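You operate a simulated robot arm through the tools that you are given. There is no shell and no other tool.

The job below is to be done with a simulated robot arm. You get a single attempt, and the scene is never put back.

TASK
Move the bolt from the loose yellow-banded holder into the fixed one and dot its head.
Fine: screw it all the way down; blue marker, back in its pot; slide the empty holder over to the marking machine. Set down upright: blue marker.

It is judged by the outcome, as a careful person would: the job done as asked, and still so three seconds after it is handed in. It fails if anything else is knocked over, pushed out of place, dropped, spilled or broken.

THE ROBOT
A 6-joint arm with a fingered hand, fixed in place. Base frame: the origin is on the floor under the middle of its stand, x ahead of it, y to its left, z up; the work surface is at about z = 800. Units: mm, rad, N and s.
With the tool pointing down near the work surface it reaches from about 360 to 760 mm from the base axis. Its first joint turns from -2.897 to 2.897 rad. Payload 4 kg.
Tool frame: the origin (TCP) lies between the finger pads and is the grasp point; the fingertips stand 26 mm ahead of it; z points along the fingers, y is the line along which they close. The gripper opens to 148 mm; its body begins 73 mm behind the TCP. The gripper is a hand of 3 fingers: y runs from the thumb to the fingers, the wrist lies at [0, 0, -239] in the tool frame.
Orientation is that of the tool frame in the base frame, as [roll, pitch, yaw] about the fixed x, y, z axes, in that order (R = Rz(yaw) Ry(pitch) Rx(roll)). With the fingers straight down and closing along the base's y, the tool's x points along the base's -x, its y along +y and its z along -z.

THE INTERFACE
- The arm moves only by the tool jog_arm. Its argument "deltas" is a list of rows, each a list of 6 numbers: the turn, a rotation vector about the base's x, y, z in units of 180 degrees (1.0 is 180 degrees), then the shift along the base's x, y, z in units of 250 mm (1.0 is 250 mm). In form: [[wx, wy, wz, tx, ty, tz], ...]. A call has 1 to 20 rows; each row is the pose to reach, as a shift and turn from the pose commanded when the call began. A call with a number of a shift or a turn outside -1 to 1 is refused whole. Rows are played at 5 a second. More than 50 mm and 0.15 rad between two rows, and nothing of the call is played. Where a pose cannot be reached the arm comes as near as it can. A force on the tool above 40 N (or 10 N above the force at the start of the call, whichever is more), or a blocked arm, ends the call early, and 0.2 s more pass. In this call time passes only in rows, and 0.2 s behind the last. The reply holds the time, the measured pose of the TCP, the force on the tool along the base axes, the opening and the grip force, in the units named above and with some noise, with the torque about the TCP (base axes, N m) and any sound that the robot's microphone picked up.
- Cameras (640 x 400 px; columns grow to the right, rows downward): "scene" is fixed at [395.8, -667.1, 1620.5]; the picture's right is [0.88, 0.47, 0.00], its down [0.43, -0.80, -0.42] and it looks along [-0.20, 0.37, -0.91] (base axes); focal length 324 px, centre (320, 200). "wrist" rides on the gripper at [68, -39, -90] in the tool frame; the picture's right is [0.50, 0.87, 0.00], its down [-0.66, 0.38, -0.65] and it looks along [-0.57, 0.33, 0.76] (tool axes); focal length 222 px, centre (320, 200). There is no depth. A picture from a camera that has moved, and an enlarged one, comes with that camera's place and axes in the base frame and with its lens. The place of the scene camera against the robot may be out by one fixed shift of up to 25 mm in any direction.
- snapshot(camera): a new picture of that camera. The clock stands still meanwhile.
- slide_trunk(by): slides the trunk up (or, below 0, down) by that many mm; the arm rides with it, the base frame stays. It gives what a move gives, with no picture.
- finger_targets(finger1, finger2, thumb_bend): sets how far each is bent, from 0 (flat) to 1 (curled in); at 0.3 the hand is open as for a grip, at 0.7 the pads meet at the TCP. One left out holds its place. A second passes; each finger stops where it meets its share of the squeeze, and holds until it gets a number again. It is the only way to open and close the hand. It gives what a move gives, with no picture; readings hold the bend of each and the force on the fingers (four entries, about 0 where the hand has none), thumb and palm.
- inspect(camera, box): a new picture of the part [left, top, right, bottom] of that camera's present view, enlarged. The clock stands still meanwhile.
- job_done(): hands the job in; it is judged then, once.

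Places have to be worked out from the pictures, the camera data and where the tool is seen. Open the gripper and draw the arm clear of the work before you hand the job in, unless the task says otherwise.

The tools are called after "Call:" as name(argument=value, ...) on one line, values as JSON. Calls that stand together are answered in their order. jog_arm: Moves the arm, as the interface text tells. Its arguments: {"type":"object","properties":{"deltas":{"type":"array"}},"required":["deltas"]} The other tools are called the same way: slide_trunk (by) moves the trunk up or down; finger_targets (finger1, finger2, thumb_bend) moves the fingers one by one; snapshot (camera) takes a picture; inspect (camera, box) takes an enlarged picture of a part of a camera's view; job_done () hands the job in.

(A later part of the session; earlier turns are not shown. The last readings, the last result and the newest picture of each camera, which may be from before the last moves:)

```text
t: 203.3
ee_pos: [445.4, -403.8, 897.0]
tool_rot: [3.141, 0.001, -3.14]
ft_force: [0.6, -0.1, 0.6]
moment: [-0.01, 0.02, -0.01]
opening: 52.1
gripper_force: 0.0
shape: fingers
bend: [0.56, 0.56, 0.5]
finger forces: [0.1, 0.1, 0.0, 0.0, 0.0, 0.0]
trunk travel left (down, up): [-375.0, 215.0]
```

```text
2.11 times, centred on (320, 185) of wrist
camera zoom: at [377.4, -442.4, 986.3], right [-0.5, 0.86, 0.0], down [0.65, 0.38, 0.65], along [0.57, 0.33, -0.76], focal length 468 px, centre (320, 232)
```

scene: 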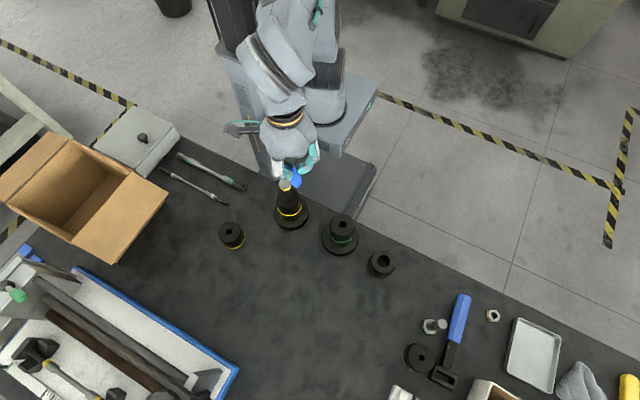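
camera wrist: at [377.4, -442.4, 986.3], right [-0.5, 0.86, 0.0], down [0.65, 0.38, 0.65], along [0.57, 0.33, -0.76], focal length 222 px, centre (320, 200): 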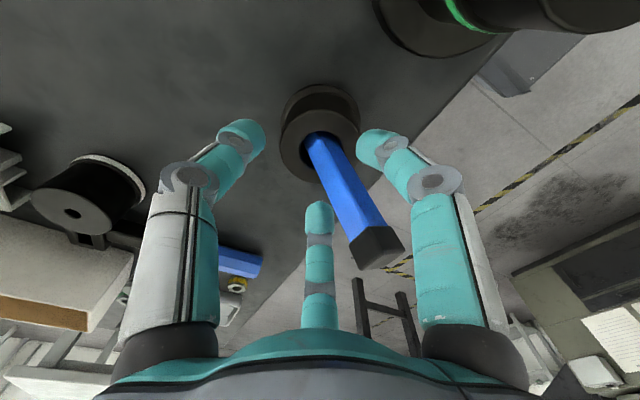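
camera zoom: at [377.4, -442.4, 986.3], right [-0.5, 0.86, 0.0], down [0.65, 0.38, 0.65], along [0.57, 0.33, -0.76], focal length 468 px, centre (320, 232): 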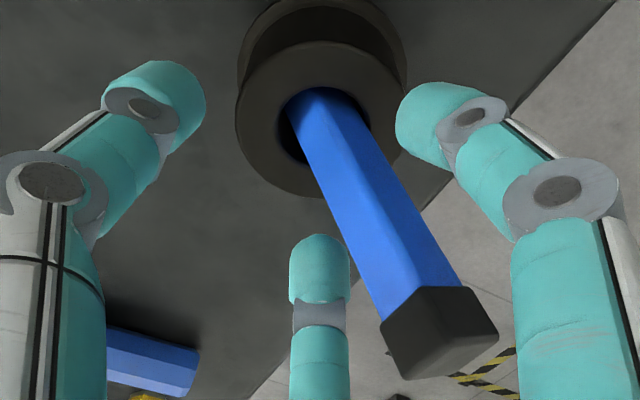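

The marker leans ~13° toward +y with its foot near (442.6,-408). I pinch it again with the two fingers and swing it upright with a shift of about (+4.5,-13) mm.

Call:
finger_targets(finger1=0.68, finger2=0.68, thumb_bend=0.55)

Call:
jog_arm(deltas=[[0, 0, 0, 0.0036, -0.01, 0], [0, 0, 0, 0.0072, -0.02, 0], [0, 0, 0, 0.0108, -0.03, 0], [0, 0, 0, 0.0144, -0.04, 0], [0, 0, 0, 0.018, -0.052, 0]])

Call:
inspect(camera="wrist", box=[240, 90, 400, 280])

```text
t: 204.3
ee_pos: [444.3, -404.8, 896.6]
tool_rot: [-3.14, 0.003, -3.14]
ft_force: [-0.4, -0.8, 0.2]
moment: [0.02, 0.0, -0.01]
opening: 30.2
gripper_force: 2.2
shape: fingers
bend: [0.65, 0.65, 0.55]
finger forces: [2.8, 2.7, 0.0, 0.0, 0.1, 0.0]
trunk travel left (down, up): [-375.0, 215.0]
```

```text
t: 205.6
ee_pos: [449.6, -418.0, 896.1]
tool_rot: [-3.141, 0.001, -3.14]
ft_force: [-0.8, 0.8, 1.4]
moment: [0.04, 0.04, -0.04]
opening: 30.1
gripper_force: 3.4
shape: fingers
bend: [0.65, 0.65, 0.55]
finger forces: [4.2, 2.7, 0.0, 0.0, 0.0, 0.0]
trunk travel left (down, up): [-375.0, 215.0]
```

```text
2.11 times, centred on (320, 185) of wrist
camera zoom: at [381.6, -455.6, 986.5], right [-0.5, 0.86, 0.0], down [0.65, 0.38, 0.65], along [0.57, 0.33, -0.76], focal length 468 px, centre (320, 232)
```

zoom: 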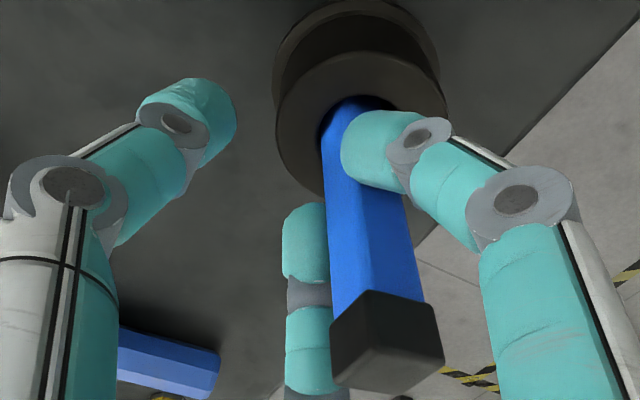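

Looks near vertical again; I zoom in to measure its edges against the vertical's vanishing point.

Call:
inspect(camera="wrist", box=[310, 120, 390, 280])

```text
2.50 times, centred on (350, 200) of wrist
camera zoom: at [381.6, -455.6, 986.5], right [-0.5, 0.86, 0.0], down [0.65, 0.38, 0.65], along [0.57, 0.33, -0.76], focal length 555 px, centre (245, 200)
```

zoom: 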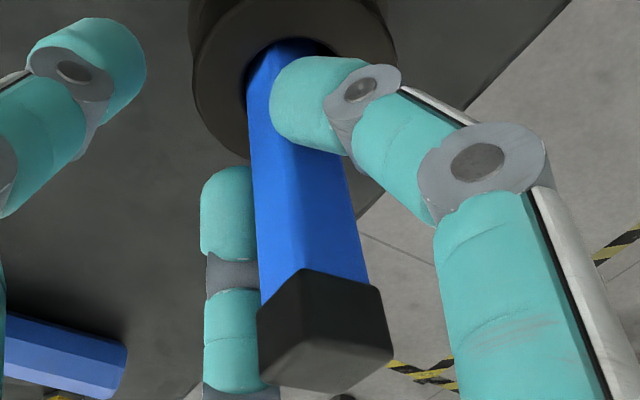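

The edges suggest ~1.3° residual lean to the image right. I shift another (+1.1,-1.9) mm and release in fine increments.

Call:
jog_arm(deltas=[[0, 0, 0, 0.0022, -0.0038, 0], [0, 0, 0, 0.0044, -0.0076, 0]])

Call:
finger_targets(finger1=0.648, finger2=0.648)

Call:
inspect(camera="wrist", box=[310, 120, 390, 280])

```text
t: 206.2
ee_pos: [451.3, -419.2, 896.1]
tool_rot: [-3.14, 0.001, -3.141]
ft_force: [-1.6, 0.8, -0.4]
moment: [0.04, 0.05, -0.02]
opening: 29.9
gripper_force: 4.1
shape: fingers
bend: [0.65, 0.65, 0.55]
finger forces: [3.9, 2.7, 0.0, 0.1, 0.0, 0.1]
trunk travel left (down, up): [-375.0, 215.0]
```

```text
t: 207.2
ee_pos: [451.3, -420.1, 896.8]
tool_rot: [-3.14, 0.003, -3.14]
ft_force: [0.0, 0.6, 0.1]
moment: [0.02, 0.0, 0.02]
opening: 32.2
gripper_force: 1.2
shape: fingers
bend: [0.64, 0.64, 0.55]
finger forces: [0.5, 0.6, 0.0, 0.0, 0.1, 0.0]
trunk travel left (down, up): [-375.0, 215.0]
```

```text
2.50 times, centred on (350, 200) of wrist
camera zoom: at [383.0, -457.6, 986.2], right [-0.5, 0.86, 0.0], down [0.65, 0.38, 0.65], along [0.57, 0.33, -0.76], focal length 555 px, centre (245, 200)
```

zoom: 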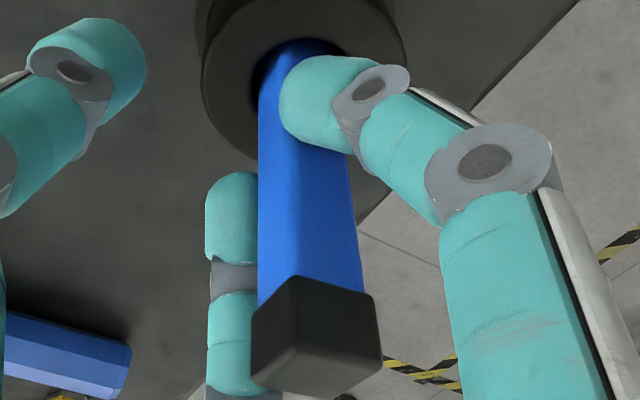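

Now it is within ~2° (slightly the other way) with only 0.5 N pinch. I let go fully in one more small step and look.

Call:
finger_targets(finger1=0.64, finger2=0.64)

Call:
inspect(camera="wrist", box=[310, 120, 390, 280])

```text
t: 208.2
ee_pos: [451.7, -420.7, 896.7]
tool_rot: [-3.14, 0.001, -3.141]
ft_force: [0.0, -1.0, 0.6]
moment: [0.0, 0.01, -0.04]
opening: 32.0
gripper_force: 1.0
shape: fingers
bend: [0.64, 0.64, 0.55]
finger forces: [0.5, 0.5, 0.0, 0.1, 0.0, 0.0]
trunk travel left (down, up): [-375.0, 215.0]
```

```text
2.50 times, centred on (350, 200) of wrist
camera zoom: at [383.0, -457.6, 986.2], right [-0.5, 0.86, 0.0], down [0.65, 0.38, 0.65], along [0.57, 0.33, -0.76], focal length 555 px, centre (245, 200)
```

zoom: 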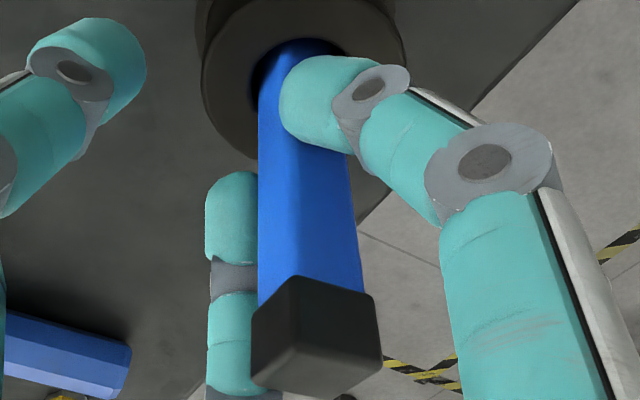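

Still lightly pinched. I trim back (-0.7,+1.2) mm for a true vertical, then release a bit more.

Call:
jog_arm(deltas=[[0, 0, 0, -0.0028, 0.0048, 0]])

Call:
inspect(camera="wrist", box=[310, 120, 390, 280])

Call:
finger_targets(finger1=0.632, finger2=0.632)

Call:
inspect(camera="wrist", box=[310, 120, 390, 280])

```text
t: 208.6
ee_pos: [450.7, -418.8, 895.8]
tool_rot: [3.142, 0.002, -3.14]
ft_force: [-0.5, -0.2, 0.6]
moment: [0.0, 0.02, 0.01]
opening: 31.8
gripper_force: 0.4
shape: fingers
bend: [0.64, 0.64, 0.55]
finger forces: [0.5, 0.5, 0.0, 0.1, 0.1, 0.1]
trunk travel left (down, up): [-375.0, 215.0]
```

```text
2.50 times, centred on (350, 200) of wrist
camera zoom: at [382.3, -456.4, 986.3], right [-0.5, 0.86, 0.0], down [0.65, 0.38, 0.65], along [0.57, 0.33, -0.76], focal length 555 px, centre (245, 200)
```

zoom: 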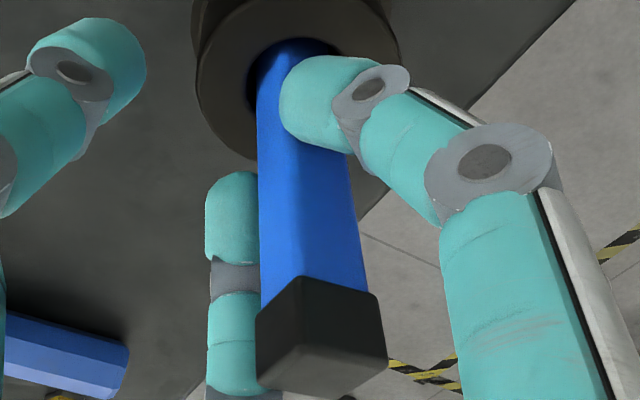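

```text
t: 209.6
ee_pos: [450.8, -417.3, 898.1]
tool_rot: [-3.14, 0.002, -3.139]
ft_force: [0.6, 0.2, -0.3]
moment: [0.0, 0.01, -0.02]
opening: 33.3
gripper_force: 0.1
shape: fingers
bend: [0.63, 0.63, 0.55]
finger forces: [0.0, 0.0, 0.0, 0.0, 0.1, 0.0]
trunk travel left (down, up): [-375.0, 215.0]
```

```text
2.50 times, centred on (350, 200) of wrist
camera zoom: at [382.3, -456.4, 986.4], right [-0.5, 0.86, 0.0], down [0.65, 0.38, 0.65], along [0.57, 0.33, -0.76], focal length 555 px, centre (245, 200)
```

zoom: 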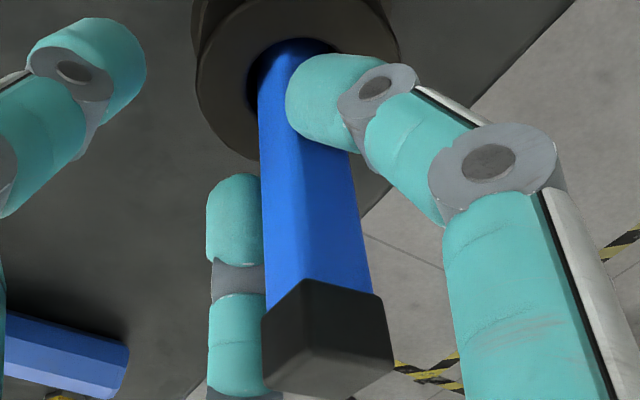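

The fingers read zero force and the marker stands upright on its own. I open further in small steps.

Call:
finger_targets(finger1=0.615, finger2=0.615)

Call:
inspect(camera="wrist", box=[310, 120, 390, 280])

```text
t: 210.6
ee_pos: [450.2, -419.2, 896.4]
tool_rot: [-3.139, 0.002, -3.141]
ft_force: [0.5, 0.1, 0.3]
moment: [0.0, -0.01, -0.02]
opening: 36.2
gripper_force: 0.1
shape: fingers
bend: [0.61, 0.61, 0.55]
finger forces: [0.0, 0.1, 0.0, 0.0, 0.0, 0.0]
trunk travel left (down, up): [-375.0, 215.0]
```

```text
2.50 times, centred on (350, 200) of wrist
camera zoom: at [382.3, -456.4, 986.4], right [-0.5, 0.86, 0.0], down [0.65, 0.38, 0.65], along [0.57, 0.33, -0.76], focal length 555 px, centre (245, 200)
```

zoom: 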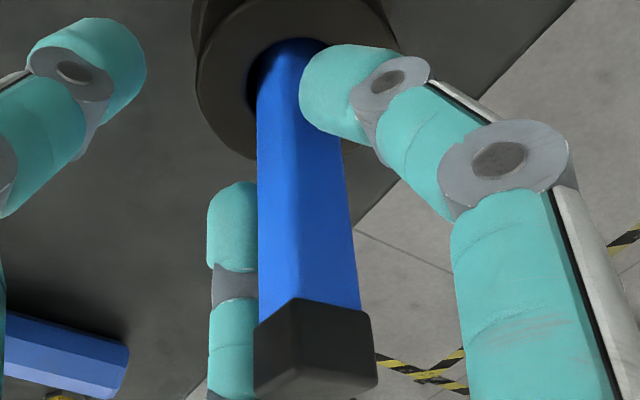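

It now leans slightly on the far finger (+x side). I nudge it back by shifting the hand (-1.6,-0.9) mm and check.

Call:
jog_arm(deltas=[[0, 0, 0, -0.0032, -0.0018, 0], [0, 0, 0, -0.0064, -0.0036, 0]])

Call:
inspect(camera="wrist", box=[310, 120, 390, 280])

```text
t: 211.2
ee_pos: [448.5, -419.0, 897.5]
tool_rot: [-3.14, 0.003, -3.141]
ft_force: [0.6, 1.5, 0.6]
moment: [0.0, 0.0, -0.01]
opening: 36.0
gripper_force: 0.1
shape: fingers
bend: [0.61, 0.61, 0.55]
finger forces: [0.0, 0.0, 0.1, 0.0, 0.0, 0.0]
trunk travel left (down, up): [-375.0, 215.0]
```

```text
2.50 times, centred on (350, 200) of wrist
camera zoom: at [380.5, -457.2, 985.9], right [-0.5, 0.86, 0.0], down [0.65, 0.38, 0.65], along [0.57, 0.33, -0.76], focal length 555 px, centre (245, 200)
```

zoom: 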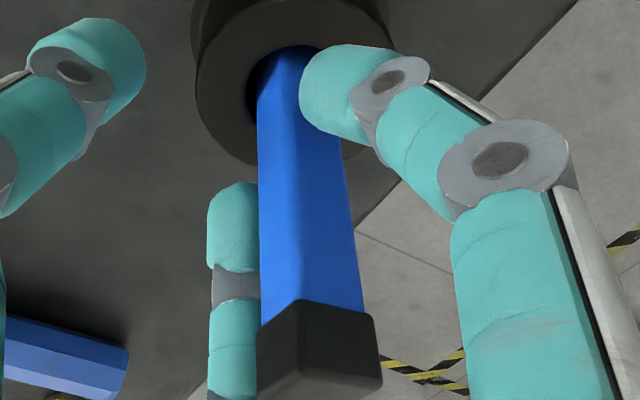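

Comparing heights, the marker stands ~12 mm higher than it originally did: its nib belongs in a centre socket in the pot's floor, and it's now standing beside it. I pinch it again and add the thumb for a stable hold.

Call:
finger_targets(finger1=0.68, finger2=0.68, thumb_bend=0.64)

Call:
finger_targets(thumb_bend=0.68)

Call:
inspect(camera="wrist", box=[240, 90, 400, 290])

```text
t: 212.2
ee_pos: [447.9, -419.2, 895.6]
tool_rot: [-3.14, 0.003, -3.14]
ft_force: [0.5, 0.2, 0.0]
moment: [-0.01, 0.01, 0.02]
opening: 14.7
gripper_force: 2.4
shape: fingers
bend: [0.65, 0.65, 0.64]
finger forces: [2.7, 2.8, 0.1, 0.0, 0.0, 0.0]
trunk travel left (down, up): [-375.0, 215.0]
```

```text
t: 213.2
ee_pos: [449.0, -417.9, 897.4]
tool_rot: [-3.139, 0.001, -3.139]
ft_force: [-0.3, 1.2, 0.8]
moment: [-0.02, -0.02, 0.04]
opening: 8.9
gripper_force: 2.6
shape: fingers
bend: [0.65, 0.65, 0.68]
finger forces: [2.8, 2.8, 0.1, 0.0, 0.1, 0.0]
trunk travel left (down, up): [-375.0, 215.0]
```

```text
2.00 times, centred on (320, 190) of wrist
camera zoom: at [380.5, -457.2, 986.0], right [-0.5, 0.86, 0.0], down [0.65, 0.38, 0.65], along [0.57, 0.33, -0.76], focal length 444 px, centre (320, 220)
```

zoom: 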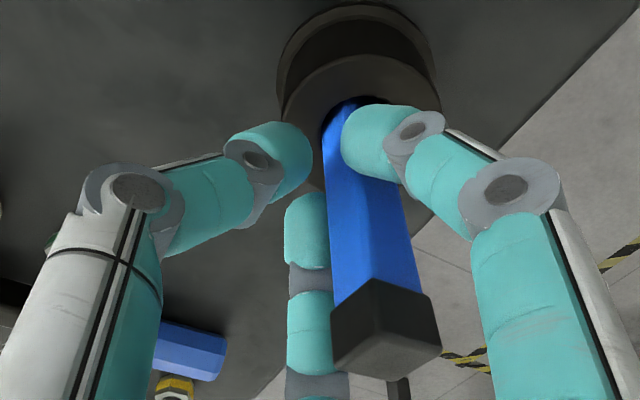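

The thumb is ~4 mm short of touching; I close it to 0.71 for light contact.

Call:
finger_targets(thumb_bend=0.705)

Call:
finger_targets(finger1=0.71, finger2=0.71, thumb_bend=0.72)

Call:
inspect(camera="wrist", box=[240, 90, 400, 290])

```text
t: 214.2
ee_pos: [449.3, -419.1, 896.3]
tool_rot: [-3.139, 0.001, -3.14]
ft_force: [0.0, 0.2, 0.2]
moment: [-0.03, -0.03, 0.01]
opening: 6.8
gripper_force: 2.5
shape: fingers
bend: [0.65, 0.65, 0.7]
finger forces: [2.7, 2.7, 0.0, 0.1, 0.0, 0.1]
trunk travel left (down, up): [-375.0, 215.0]
```

```text
t: 215.2
ee_pos: [448.0, -418.8, 896.7]
tool_rot: [-3.141, 0.001, -3.139]
ft_force: [-0.9, 0.2, -0.4]
moment: [0.02, 0.03, 0.0]
opening: 3.4
gripper_force: 5.4
shape: fingers
bend: [0.66, 0.66, 0.72]
finger forces: [5.1, 4.9, 0.1, 0.1, 0.0, 0.0]
trunk travel left (down, up): [-375.0, 215.0]
```

```text
2.00 times, centred on (320, 190) of wrist
camera zoom: at [380.5, -457.2, 986.0], right [-0.5, 0.86, 0.0], down [0.65, 0.38, 0.65], along [0.57, 0.33, -0.76], focal length 444 px, centre (320, 220)
```

zoom: 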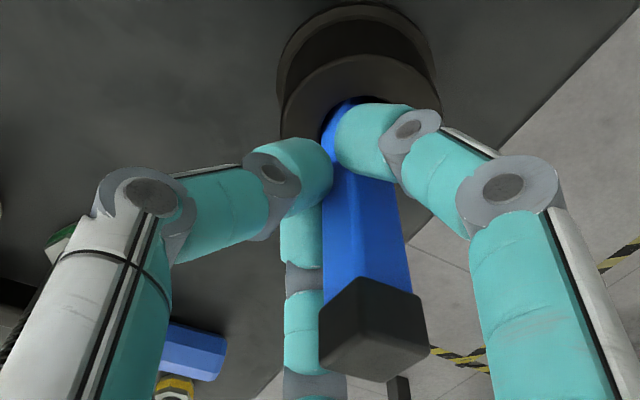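

The two-finger pinch (5 N) holds it; the thumb hovers as a stop. I lift 4 mm and watch whether the marker stays upright.

Call:
jog_arm(deltas=[[0, 0, 0, 0, 0, 0.008], [0, 0, 0, 0, 0, 0.016]])

Call:
inspect(camera="wrist", box=[240, 90, 400, 290])

```text
t: 215.8
ee_pos: [448.3, -419.0, 899.7]
tool_rot: [-3.14, 0.004, -3.14]
ft_force: [-0.6, -0.2, 0.0]
moment: [-0.02, 0.0, -0.03]
opening: 3.4
gripper_force: 5.1
shape: fingers
bend: [0.66, 0.66, 0.72]
finger forces: [5.1, 4.9, 0.1, 0.0, 0.0, 0.0]
trunk travel left (down, up): [-375.0, 215.0]
```

```text
2.00 times, centred on (320, 190) of wrist
camera zoom: at [380.6, -456.9, 990.0], right [-0.5, 0.87, 0.0], down [0.65, 0.38, 0.65], along [0.57, 0.33, -0.76], focal length 444 px, centre (320, 220)
```

zoom: 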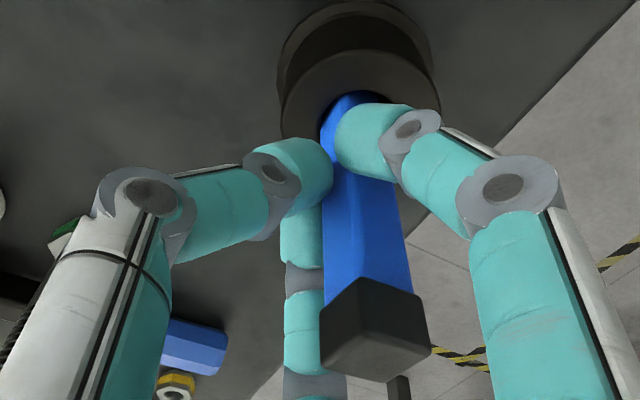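

The marker came up with the hand, still upright. I zoom in on where the body passes the rim to find its offset from the hole's centre.

Call:
inspect(camera="wrist", box=[290, 80, 390, 190])

```text
3.64 times, centred on (340, 135) of wrist
camera zoom: at [380.6, -456.9, 990.0], right [-0.5, 0.87, 0.0], down [0.65, 0.38, 0.65], along [0.57, 0.33, -0.76], focal length 808 px, centre (247, 436)
```

zoom: 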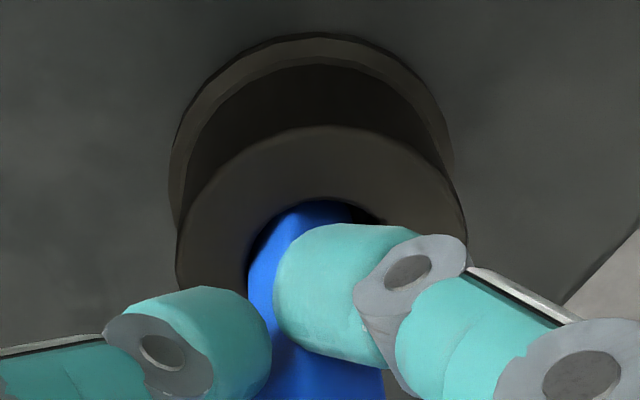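

At rim level the body sits ~3 mm to the left (+x,-y) of the hole's centre. I shift (-1.5,+2.6) mm and lower gently to feel for the socket.

Call:
jog_arm(deltas=[[0, 0, 0, -0.003, 0.0052, 0], [0, 0, 0, -0.006, 0.0104, 0], [0, 0, 0, -0.006, 0.0104, -0.008], [0, 0, 0, -0.006, 0.0104, -0.016], [0, 0, 0, -0.006, 0.0104, -0.022]])

Call:
inspect(camera="wrist", box=[240, 90, 400, 290])

```text
t: 216.9
ee_pos: [447.4, -417.6, 895.5]
tool_rot: [-3.139, 0.002, -3.141]
ft_force: [-0.3, -0.3, 0.1]
moment: [-0.01, -0.02, -0.04]
opening: 3.3
gripper_force: 5.6
shape: fingers
bend: [0.66, 0.66, 0.72]
finger forces: [5.0, 5.2, 0.1, 0.0, 0.0, 0.0]
trunk travel left (down, up): [-375.0, 215.0]
```

```text
2.00 times, centred on (320, 190) of wrist
camera zoom: at [379.2, -454.7, 984.7], right [-0.5, 0.86, 0.0], down [0.65, 0.38, 0.65], along [0.57, 0.33, -0.76], focal length 444 px, centre (320, 220)
```

zoom: 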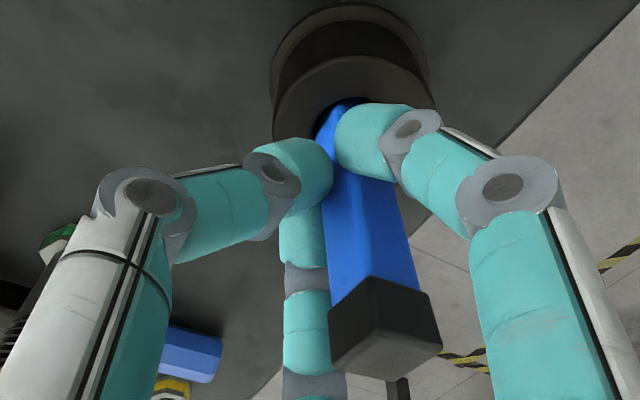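

No resistance 1.5 mm below the earlier standing level, but the cap tilted slightly to +y. I lower in small steps while watching the force.

Call:
jog_arm(deltas=[[0, 0, 0, 0, 0, -0.006], [0, 0, 0, 0, 0, -0.012]])

Call:
inspect(camera="wrist", box=[240, 90, 400, 290])

```text
t: 217.6
ee_pos: [446.5, -417.1, 892.7]
tool_rot: [-3.14, 0.001, -3.139]
ft_force: [0.5, -0.4, 7.3]
moment: [0.04, -0.04, 0.0]
opening: 2.7
gripper_force: 7.2
shape: fingers
bend: [0.66, 0.66, 0.72]
finger forces: [6.5, 6.7, 0.1, 0.0, 0.1, 0.0]
trunk travel left (down, up): [-375.0, 215.0]
```

```text
2.00 times, centred on (320, 190) of wrist
camera zoom: at [378.8, -454.8, 982.7], right [-0.5, 0.86, 0.0], down [0.65, 0.38, 0.65], along [0.57, 0.33, -0.76], focal length 444 px, centre (320, 220)
```

zoom: 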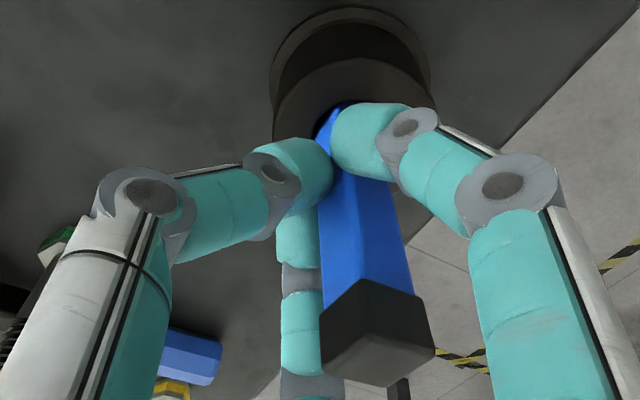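

The picture of the empty pot showed a plain floor, so the nib simply stands on it. A better idea: since the foot is near the (+x,-y) side, leaning the marker slightly that way lets the near rim hold it almost upright (~3°). I relieve the pressure and swing it over in that direction.

Call:
jog_arm(deltas=[[0, 0, 0, 0, 0, 0.006], [0, 0, 0, 0.004, -0.007, 0.006], [0, 0, 0, 0.008, -0.014, 0.006], [0, 0, 0, 0.01, -0.018, 0.006]])

Call:
inspect(camera="wrist", box=[310, 120, 390, 280])

```text
t: 218.6
ee_pos: [449.0, -420.5, 894.1]
tool_rot: [-3.141, 0.001, -3.141]
ft_force: [-0.9, 0.6, 0.6]
moment: [0.09, 0.03, -0.01]
opening: 2.8
gripper_force: 5.6
shape: fingers
bend: [0.66, 0.66, 0.72]
finger forces: [6.4, 5.0, 0.1, 0.0, 0.0, 0.1]
trunk travel left (down, up): [-375.0, 215.0]
```

```text
2.50 times, centred on (350, 200) of wrist
camera zoom: at [381.4, -459.3, 983.3], right [-0.5, 0.86, 0.0], down [0.65, 0.38, 0.65], along [0.57, 0.33, -0.76], focal length 555 px, centre (245, 200)
```

zoom: 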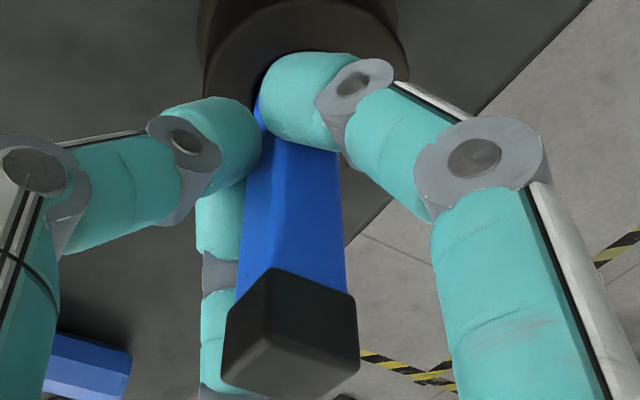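

Now it leans ~4° toward (+x,-y). I retract the thumb first and then release the two fingers in small steps.

Call:
finger_targets(thumb_bend=0.45)

Call:
finger_targets(finger1=0.652, finger2=0.652)

Call:
finger_targets(finger1=0.642, finger2=0.642)

Call:
inspect(camera="wrist", box=[310, 120, 390, 280])

```text
t: 219.6
ee_pos: [449.3, -421.0, 893.8]
tool_rot: [-3.14, 0.001, -3.139]
ft_force: [-1.1, 0.9, 0.6]
moment: [0.03, 0.07, 0.06]
opening: 45.1
gripper_force: 5.7
shape: fingers
bend: [0.66, 0.66, 0.45]
finger forces: [6.4, 4.9, 0.0, 0.1, 0.1, 0.1]
trunk travel left (down, up): [-375.0, 215.0]
```

```text
t: 220.6
ee_pos: [449.5, -420.9, 893.7]
tool_rot: [-3.14, 0.002, -3.141]
ft_force: [-0.5, 0.2, 1.6]
moment: [0.04, 0.0, -0.02]
opening: 48.4
gripper_force: 1.8
shape: fingers
bend: [0.65, 0.64, 0.45]
finger forces: [1.3, 1.1, 0.1, 0.0, 0.0, 0.0]
trunk travel left (down, up): [-375.0, 215.0]
```

```text
t: 221.6
ee_pos: [449.1, -421.1, 893.8]
tool_rot: [-3.14, 0.002, -3.14]
ft_force: [-0.6, 0.0, 0.1]
moment: [-0.01, 0.0, 0.0]
opening: 49.9
gripper_force: 1.1
shape: fingers
bend: [0.64, 0.64, 0.45]
finger forces: [0.5, 0.6, 0.0, 0.1, 0.0, 0.0]
trunk travel left (down, up): [-375.0, 215.0]
```

```text
2.50 times, centred on (350, 200) of wrist
camera zoom: at [381.5, -459.4, 983.3], right [-0.5, 0.86, 0.0], down [0.65, 0.38, 0.65], along [0.57, 0.33, -0.76], focal length 555 px, centre (245, 200)
```

zoom: 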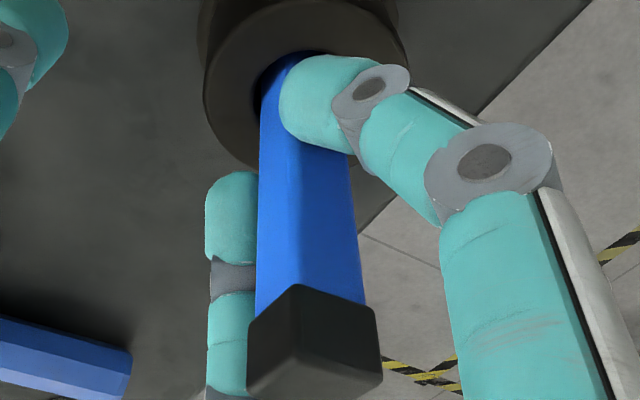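

It followed the fingers back a little (now ~-1.6°). I shift another (+1.3,-2.3) mm with the light pinch, then release more.

Call:
jog_arm(deltas=[[0, 0, 0, 0.0026, -0.0046, 0], [0, 0, 0, 0.0052, -0.0092, 0]])

Call:
finger_targets(finger1=0.634, finger2=0.634)

Call:
inspect(camera="wrist", box=[310, 120, 390, 280])

```text
t: 222.2
ee_pos: [450.6, -423.0, 892.9]
tool_rot: [3.141, 0.002, -3.139]
ft_force: [-1.0, 0.7, 0.0]
moment: [0.01, 0.02, 0.02]
opening: 50.0
gripper_force: 0.4
shape: fingers
bend: [0.64, 0.64, 0.45]
finger forces: [0.7, 0.3, 0.0, 0.1, 0.1, 0.1]
trunk travel left (down, up): [-375.0, 215.0]
```

```text
t: 223.2
ee_pos: [451.7, -423.9, 894.5]
tool_rot: [-3.14, 0.002, -3.141]
ft_force: [-0.3, -0.3, 0.3]
moment: [0.01, 0.0, -0.02]
opening: 51.2
gripper_force: 0.0
shape: fingers
bend: [0.63, 0.63, 0.45]
finger forces: [0.0, 0.0, 0.0, 0.0, 0.0, 0.0]
trunk travel left (down, up): [-375.0, 215.0]
```

```text
2.50 times, centred on (350, 200) of wrist
camera zoom: at [383.0, -461.6, 983.3], right [-0.5, 0.86, 0.0], down [0.65, 0.38, 0.65], along [0.57, 0.33, -0.76], focal length 555 px, centre (245, 200)
```

zoom: 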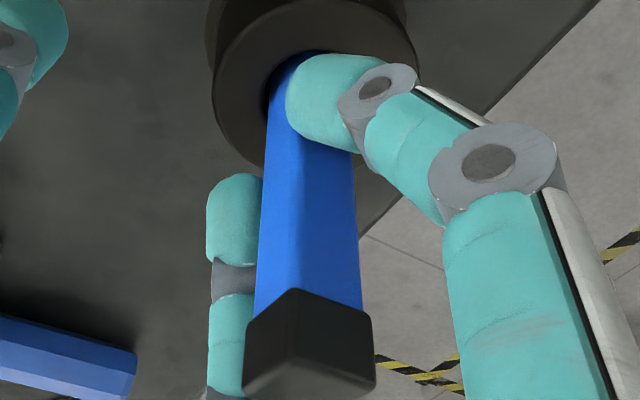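

Forces are zero; it stands with a small lean. I open the fingers further and check again.

Call:
finger_targets(finger1=0.61, finger2=0.61)

Call:
inspect(camera="wrist", box=[310, 120, 390, 280])

```text
t: 224.2
ee_pos: [451.0, -423.6, 893.4]
tool_rot: [-3.139, 0.001, -3.139]
ft_force: [-0.2, -0.2, 0.0]
moment: [0.02, -0.01, -0.01]
opening: 53.5
gripper_force: 0.1
shape: fingers
bend: [0.61, 0.61, 0.45]
finger forces: [0.1, 0.0, 0.0, 0.0, 0.0, 0.1]
trunk travel left (down, up): [-375.0, 215.0]
```

```text
2.50 times, centred on (350, 200) of wrist
camera zoom: at [383.0, -461.6, 983.3], right [-0.5, 0.86, 0.0], down [0.65, 0.38, 0.65], along [0.57, 0.33, -0.76], focal length 555 px, centre (245, 200)
```

zoom: 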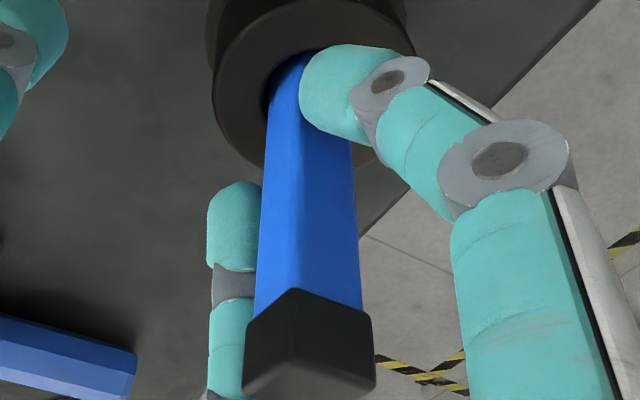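

The marker didn't move while the fingers opened - it is standing on its own. I open fully and check.

Call:
finger_targets(finger1=0.55, finger2=0.55)

Call:
finger_targets(finger1=0.45, finger2=0.45)

Call:
inspect(camera="wrist", box=[240, 90, 400, 290])

```text
t: 225.2
ee_pos: [451.8, -423.3, 893.6]
tool_rot: [-3.139, 0.001, -3.141]
ft_force: [0.3, -1.3, 0.7]
moment: [0.01, -0.01, 0.0]
opening: 62.2
gripper_force: 0.0
shape: fingers
bend: [0.55, 0.55, 0.45]
finger forces: [0.0, 0.0, 0.0, 0.0, 0.0, 0.0]
trunk travel left (down, up): [-375.0, 215.0]
```

```text
t: 226.2
ee_pos: [450.6, -423.7, 893.8]
tool_rot: [-3.139, 0.002, -3.14]
ft_force: [0.3, 0.6, 0.4]
moment: [0.03, 0.01, 0.03]
opening: 77.9
gripper_force: 0.1
shape: fingers
bend: [0.45, 0.45, 0.45]
finger forces: [0.0, 0.0, 0.0, 0.1, 0.0, 0.0]
trunk travel left (down, up): [-375.0, 215.0]
```

```text
2.00 times, centred on (320, 190) of wrist
camera zoom: at [383.0, -461.6, 983.3], right [-0.5, 0.86, 0.0], down [0.65, 0.38, 0.65], along [0.57, 0.33, -0.76], focal length 444 px, centre (320, 220)
```

zoom: 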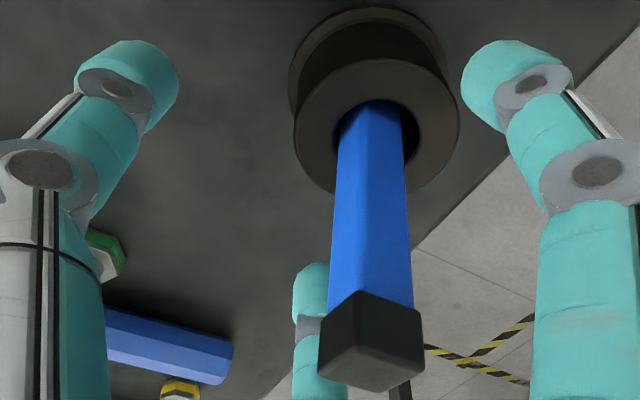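

The marker stands on its own, practically upright in its pot. I raise the hand straight up and away.

Call:
jog_arm(deltas=[[0, 0, 0, 0, 0, 0.04], [0, 0, 0, 0, 0, 0.1], [0, 0, 0, 0, 0, 0.18], [0, 0, 0, 0, 0, 0.28], [0, 0, 0, 0, 0, 0.36]])

Call:
inspect(camera="wrist", box=[240, 40, 400, 220])

Call:
inspect(camera="scene", box=[340, 205, 430, 290])

```text
t: 227.3
ee_pos: [449.9, -423.1, 984.0]
tool_rot: [-3.141, 0.001, -3.14]
ft_force: [0.1, 1.3, 0.5]
moment: [0.02, 0.01, 0.01]
opening: 78.1
gripper_force: 0.1
shape: fingers
bend: [0.45, 0.45, 0.45]
finger forces: [0.1, 0.0, 0.1, 0.1, 0.0, 0.0]
trunk travel left (down, up): [-375.0, 215.0]
```

```text
2.22 times, centred on (320, 130) of wrist
camera zoom: at [382.5, -461.4, 1073.5], right [-0.5, 0.86, 0.0], down [0.65, 0.38, 0.65], along [0.57, 0.33, -0.76], focal length 494 px, centre (320, 356)
```

zoom: 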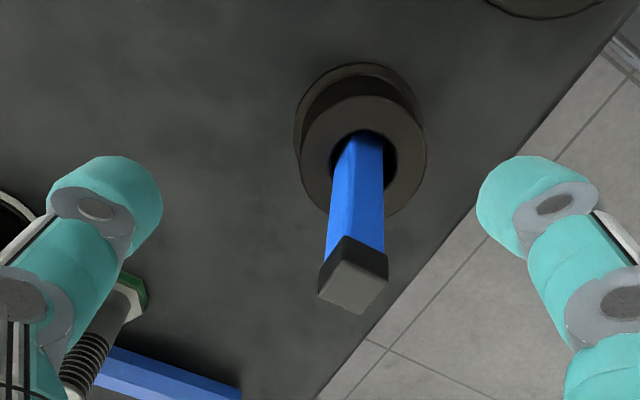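

```text
4.71 times, centred on (385, 248) of scene
camera zoom: at [395.8, -667.1, 1620.5], right [0.88, 0.47, 0.0], down [0.43, -0.8, -0.42], along [-0.2, 0.37, -0.91], focal length 1524 px, centre (14, -24)
```

zoom: 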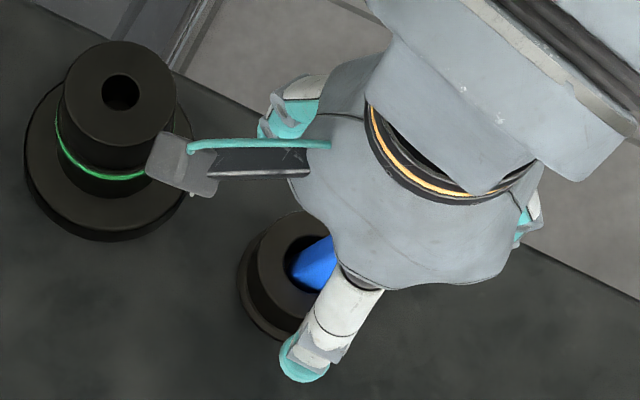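

The marker stands in its pot. I move the hand away toward the loose holder so the scene camera can see the marker.

Call:
jog_arm(deltas=[[0, 0, 0, -0.1, -0.1, 0], [0, 0, 0, -0.25, -0.2, 0], [0, 0, 0, -0.4, -0.3, 0], [0, 0, 0, -0.56, -0.4, 0], [0, 0, 0, -0.72, -0.44, 0], [0, 0, 0, -0.88, -0.48, 0]])

Call:
snapshot(camera="scene")

Call:
inspect(camera="scene", box=[350, 230, 410, 290])

Call:
inspect(camera="scene", box=[200, 160, 320, 260])

```text
t: 228.8
ee_pos: [229.9, -542.8, 984.1]
tool_rot: [-3.14, 0.002, -3.137]
ft_force: [1.3, 1.0, 0.2]
moment: [0.03, 0.03, 0.01]
opening: 78.0
gripper_force: 0.0
shape: fingers
bend: [0.45, 0.45, 0.45]
finger forces: [0.1, 0.1, 0.1, 0.0, 0.0, 0.1]
trunk travel left (down, up): [-375.0, 215.0]
```

```text
taken
```

scene: 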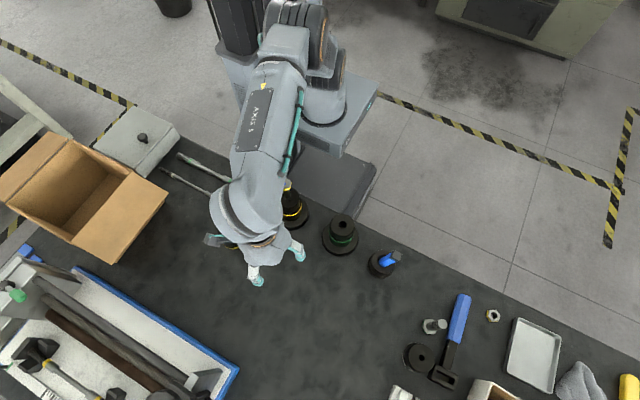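

```text
6.67 times, centred on (380, 260) of scene
camera zoom: at [395.8, -667.1, 1620.5], right [0.88, 0.47, 0.0], down [0.43, -0.8, -0.42], along [-0.2, 0.37, -0.91], focal length 2159 px, centre (-80, -200)
```

zoom: 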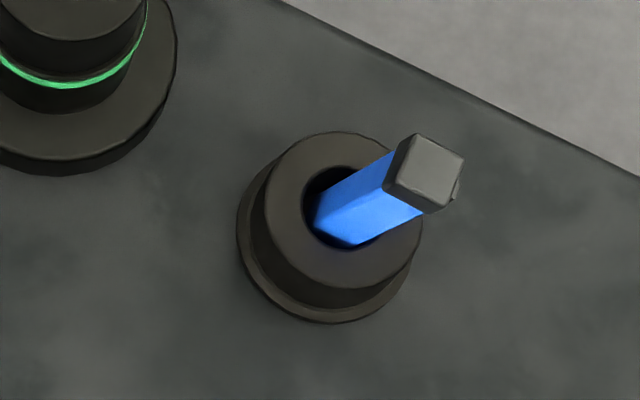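

```text
4.00 times, centred on (260, 210) of scene
camera zoom: at [395.8, -667.1, 1620.5], right [0.88, 0.47, 0.0], down [0.43, -0.8, -0.42], along [-0.2, 0.37, -0.91], focal length 1296 px, centre (560, 160)
```

zoom: 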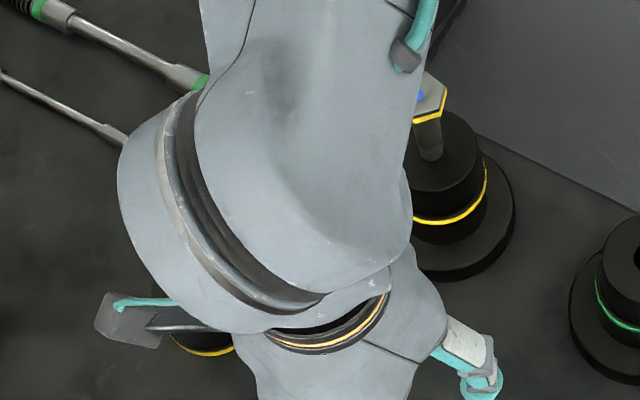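

The scene view shows the marker standing in its pot with only a slight lean, and the blue dot on the bolt head. Now the loose holder: I plan to push it with two digits forming a V (yaw 120°). I move above it first to locate it.

Call:
jog_arm(deltas=[[0, 0, -0.04, -0.1, 0, 0], [0, 0, -0.08, -0.22, 0.02, 0], [0, 0, -0.12, -0.34, 0.06, 0], [0, 0, -0.16, -0.46, 0.12, 0], [0, 0, -0.2, -0.56, 0.18, 0], [0, 0, -0.24, -0.62, 0.24, 0], [0, 0, -0.29, -0.644, 0.28, 0], [0, 0, -0.335, -0.644, 0.3, 0]])

Call:
snapshot(camera="wrist")

Call:
snapshot(camera="scene")

```text
refused: row 7 steps farther than a row can; nothing moved
```

```text
taken
camera wrist: at [162.1, -580.6, 1073.6], right [-0.5, 0.86, 0.0], down [0.65, 0.38, 0.65], along [0.57, 0.33, -0.76], focal length 222 px, centre (320, 200)
```

wrist: 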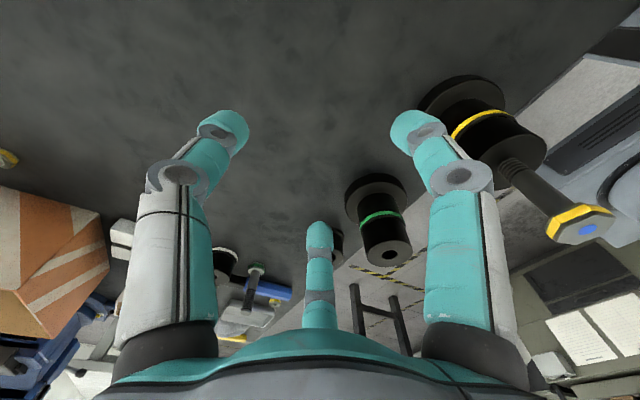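

```text
taken
```

scene: 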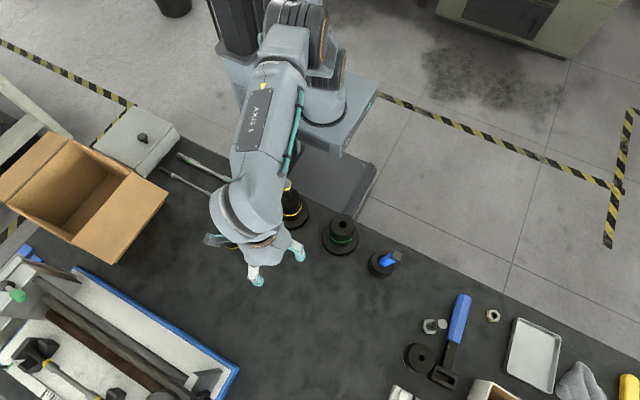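

A row step was slightly too big; I redo the move with even steps.

Call:
jog_arm(deltas=[[0, 0, -0.042, -0.1, 0, 0], [0, 0, -0.084, -0.22, 0.02, 0], [0, 0, -0.126, -0.34, 0.06, 0], [0, 0, -0.168, -0.46, 0.12, 0], [0, 0, -0.21, -0.56, 0.18, 0], [0, 0, -0.252, -0.62, 0.24, 0], [0, 0, -0.294, -0.644, 0.28, 0], [0, 0, -0.335, -0.644, 0.3, 0]])

Call:
snapshot(camera="wrist")

Call:
snapshot(camera="scene")

```text
t: 230.6
ee_pos: [69.4, -468.0, 982.8]
tool_rot: [-3.141, 0.0, 2.09]
ft_force: [0.0, 0.4, 0.0]
moment: [-0.02, -0.01, 0.01]
opening: 78.2
gripper_force: 0.0
shape: fingers
bend: [0.45, 0.45, 0.45]
finger forces: [0.1, 0.0, 0.1, 0.0, 0.0, 0.1]
trunk travel left (down, up): [-375.0, 215.0]
```

```text
taken
camera wrist: at [1.7, -428.1, 1073.4], right [0.5, 0.86, 0.0], down [0.65, -0.38, 0.65], along [0.56, -0.33, -0.76], focal length 222 px, centre (320, 200)
```

wrist: 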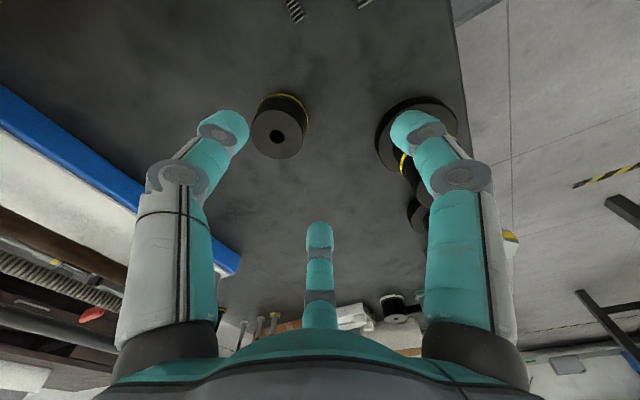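

```text
taken
```

scene: 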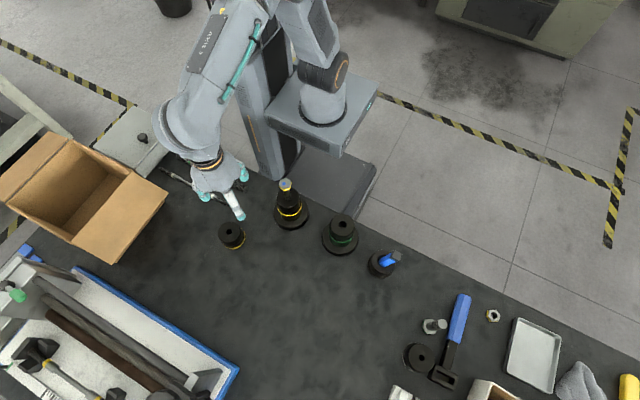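

The empty loose holder is seen at about (67,-520). I zoom in for a precise fix, and look at the machine's front edge as well.

Call:
inspect(camera="wrist", box=[230, 70, 350, 180])

Call:
inspect(camera="wrist", box=[0, 60, 250, 300])

Call:
inspect(camera="scene", box=[20, 210, 260, 390])

```text
3.64 times, centred on (290, 125) of wrist
camera zoom: at [1.7, -428.1, 1073.4], right [0.5, 0.86, 0.0], down [0.65, -0.38, 0.65], along [0.56, -0.33, -0.76], focal length 808 px, centre (429, 473)
```

zoom: 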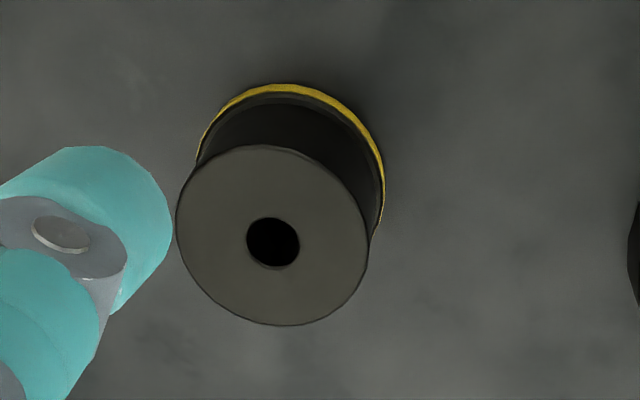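

```text
1.67 times, centred on (125, 180) of wrist
camera zoom: at [1.7, -428.1, 1073.4], right [0.5, 0.86, 0.0], down [0.65, -0.38, 0.65], along [0.56, -0.33, -0.76], focal length 370 px, centre (645, 233)
```

zoom: 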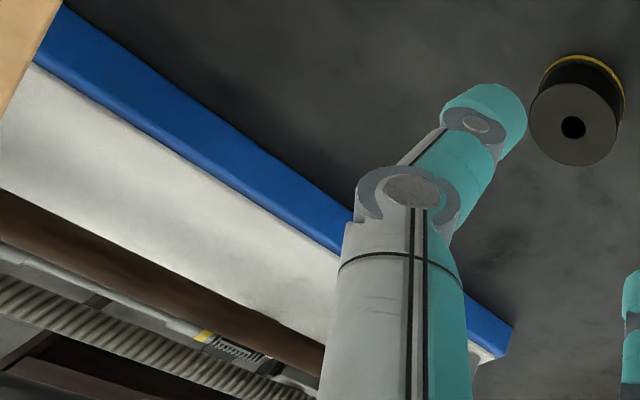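

```text
2.22 times, centred on (140, 300) of scene
camera zoom: at [395.8, -667.1, 1620.5], right [0.88, 0.47, 0.0], down [0.43, -0.8, -0.42], along [-0.2, 0.37, -0.91], focal length 720 px, centre (720, -22)
```

zoom: 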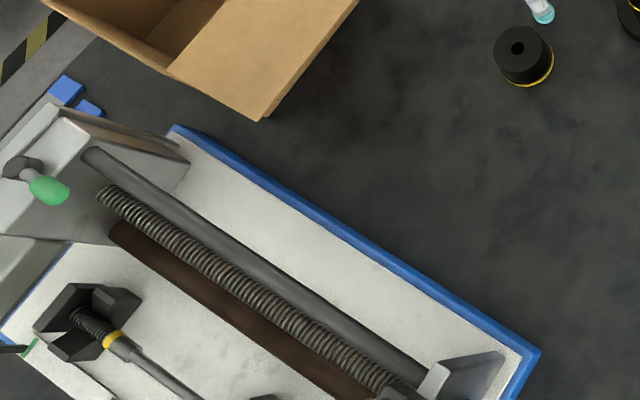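

The holder is at (68.2,-522), body radius ≈29, base ≈33; the machine's front edge runs along y≈-768. I set the digits to a narrow V, line up behind the holder (+y side) and descend carefully.

Call:
finger_targets(finger1=0.57, finger2=0.57, thumb_bend=0.57)

Call:
jog_arm(deltas=[[0, 0, 0, -0.004, 0.03, -0.06], [0, 0, 0, -0.004, 0.03, -0.16], [0, 0, 0, -0.004, 0.03, -0.26], [0, 0, 0, -0.004, 0.03, -0.36]])

Call:
snapshot(camera="wrist")

Call:
inspect(camera="scene", box=[170, 160, 310, 260])

```text
t: 231.6
ee_pos: [69.3, -469.4, 983.1]
tool_rot: [-3.141, 0.003, 2.09]
ft_force: [-0.3, -0.9, -0.6]
moment: [0.0, 0.04, 0.0]
opening: 43.0
gripper_force: 0.0
shape: fingers
bend: [0.56, 0.56, 0.56]
finger forces: [0.0, 0.0, 0.1, 0.1, 0.0, 0.1]
trunk travel left (down, up): [-375.0, 215.0]
```

```text
t: 232.6
ee_pos: [68.1, -460.5, 894.1]
tool_rot: [-3.139, 0.002, 2.089]
ft_force: [1.1, -0.3, -0.5]
moment: [0.01, 0.0, 0.02]
opening: 42.7
gripper_force: 0.1
shape: fingers
bend: [0.56, 0.56, 0.56]
finger forces: [0.0, 0.0, 0.1, 0.1, 0.0, 0.0]
trunk travel left (down, up): [-375.0, 215.0]
```

```text
taken
camera wrist: at [1.0, -420.6, 982.9], right [0.5, 0.86, 0.0], down [0.65, -0.38, 0.65], along [0.57, -0.33, -0.76], focal length 222 px, centre (320, 200)
```

wrist: 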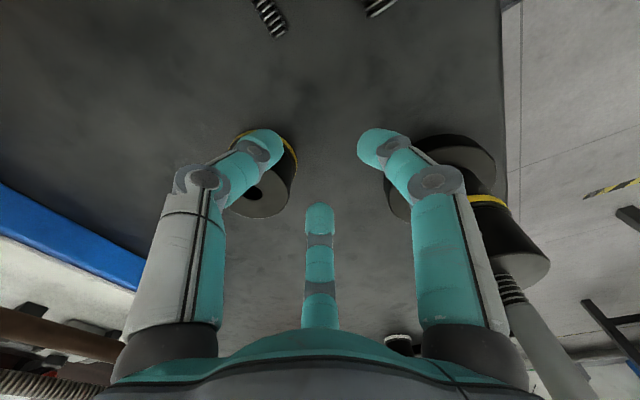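

```text
4.00 times, centred on (240, 210) of scene
camera zoom: at [395.8, -667.1, 1620.5], right [0.88, 0.47, 0.0], down [0.43, -0.8, -0.42], along [-0.2, 0.37, -0.91], focal length 1296 px, centre (640, 160)
```

zoom: 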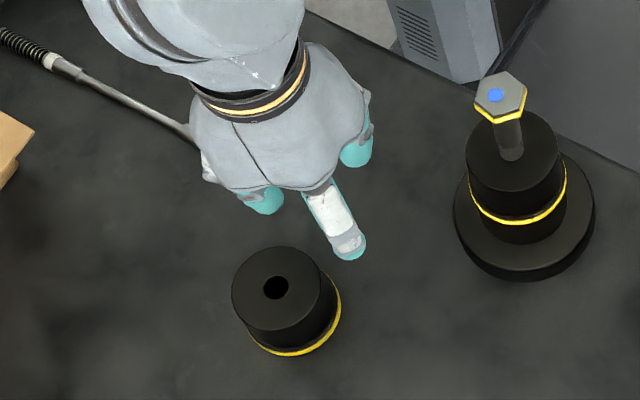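

Everything is clear. I continue down to TCP z≈850 in steps.

Call:
jog_arm(deltas=[[0, 0, 0, 0, 0, -0.06], [0, 0, 0, 0, 0, -0.12], [0, 0, 0, 0, 0, -0.17]])

Call:
snapshot(camera="wrist")

Call:
inspect(camera="scene", box=[190, 180, 290, 260])

```text
t: 233.3
ee_pos: [68.5, -465.1, 854.8]
tool_rot: [3.126, 0.004, 2.093]
ft_force: [0.0, 0.3, 0.3]
moment: [0.0, -0.02, 0.03]
opening: 42.9
gripper_force: 0.0
shape: fingers
bend: [0.56, 0.56, 0.56]
finger forces: [0.0, 0.0, 0.1, 0.1, 0.0, 0.1]
out of reach, approached as far as the arm can: row 3
trunk travel left (down, up): [-375.0, 215.0]
```

```text
taken
camera wrist: at [-0.4, -425.2, 945.0], right [0.5, 0.86, 0.01], down [0.64, -0.38, 0.66], along [0.58, -0.33, -0.75], focal length 222 px, centre (320, 200)
```

wrist: 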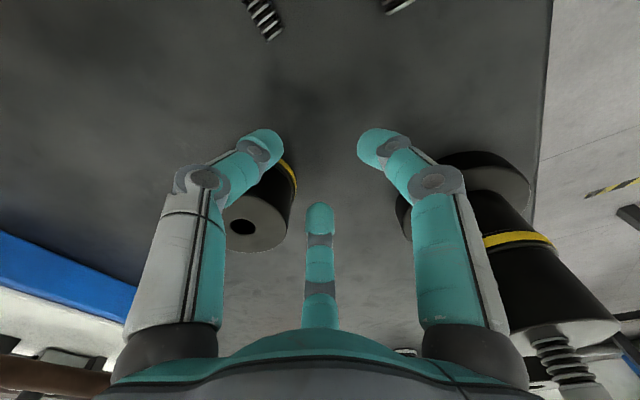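

```text
5.00 times, centred on (240, 220) of scene
camera zoom: at [395.8, -667.1, 1620.5], right [0.88, 0.47, 0.0], down [0.43, -0.8, -0.42], along [-0.2, 0.37, -0.91], focal length 1619 px, centre (720, 100)
```

zoom: 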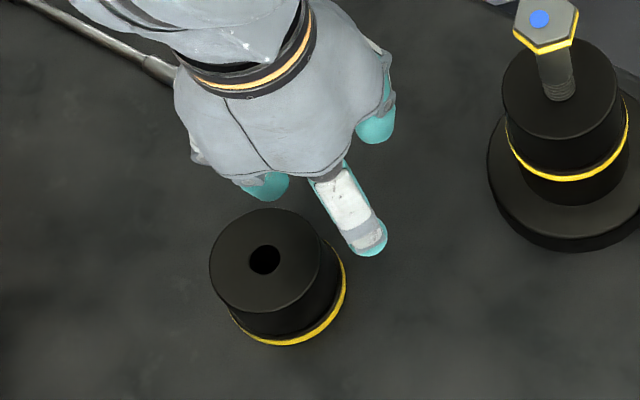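

The arm reached its lower limit at z≈855 here. I raise the hand 25 mm, lower the trunk by 20 mm, and check again.

Call:
jog_arm(deltas=[[0, 0, 0, 0, 0.008, 0.05], [0, 0, 0, 0, 0.008, 0.1]])

Call:
slide_trunk(by=-20)

```text
t: 233.9
ee_pos: [68.5, -461.6, 881.2]
tool_rot: [-3.141, 0.002, 2.091]
ft_force: [0.4, -0.3, -0.4]
moment: [-0.02, 0.03, -0.01]
opening: 42.8
gripper_force: 0.0
shape: fingers
bend: [0.56, 0.56, 0.56]
finger forces: [0.1, 0.0, 0.1, 0.0, 0.0, 0.0]
trunk travel left (down, up): [-375.0, 215.0]
```

```text
t: 234.6
ee_pos: [68.9, -461.9, 861.2]
tool_rot: [-3.14, 0.002, 2.092]
ft_force: [0.3, 0.3, 0.1]
moment: [-0.02, -0.02, 0.02]
opening: 43.1
gripper_force: 0.0
shape: fingers
bend: [0.56, 0.56, 0.56]
finger forces: [0.1, 0.1, 0.0, 0.1, 0.0, 0.0]
trunk travel left (down, up): [-355.0, 235.0]
```

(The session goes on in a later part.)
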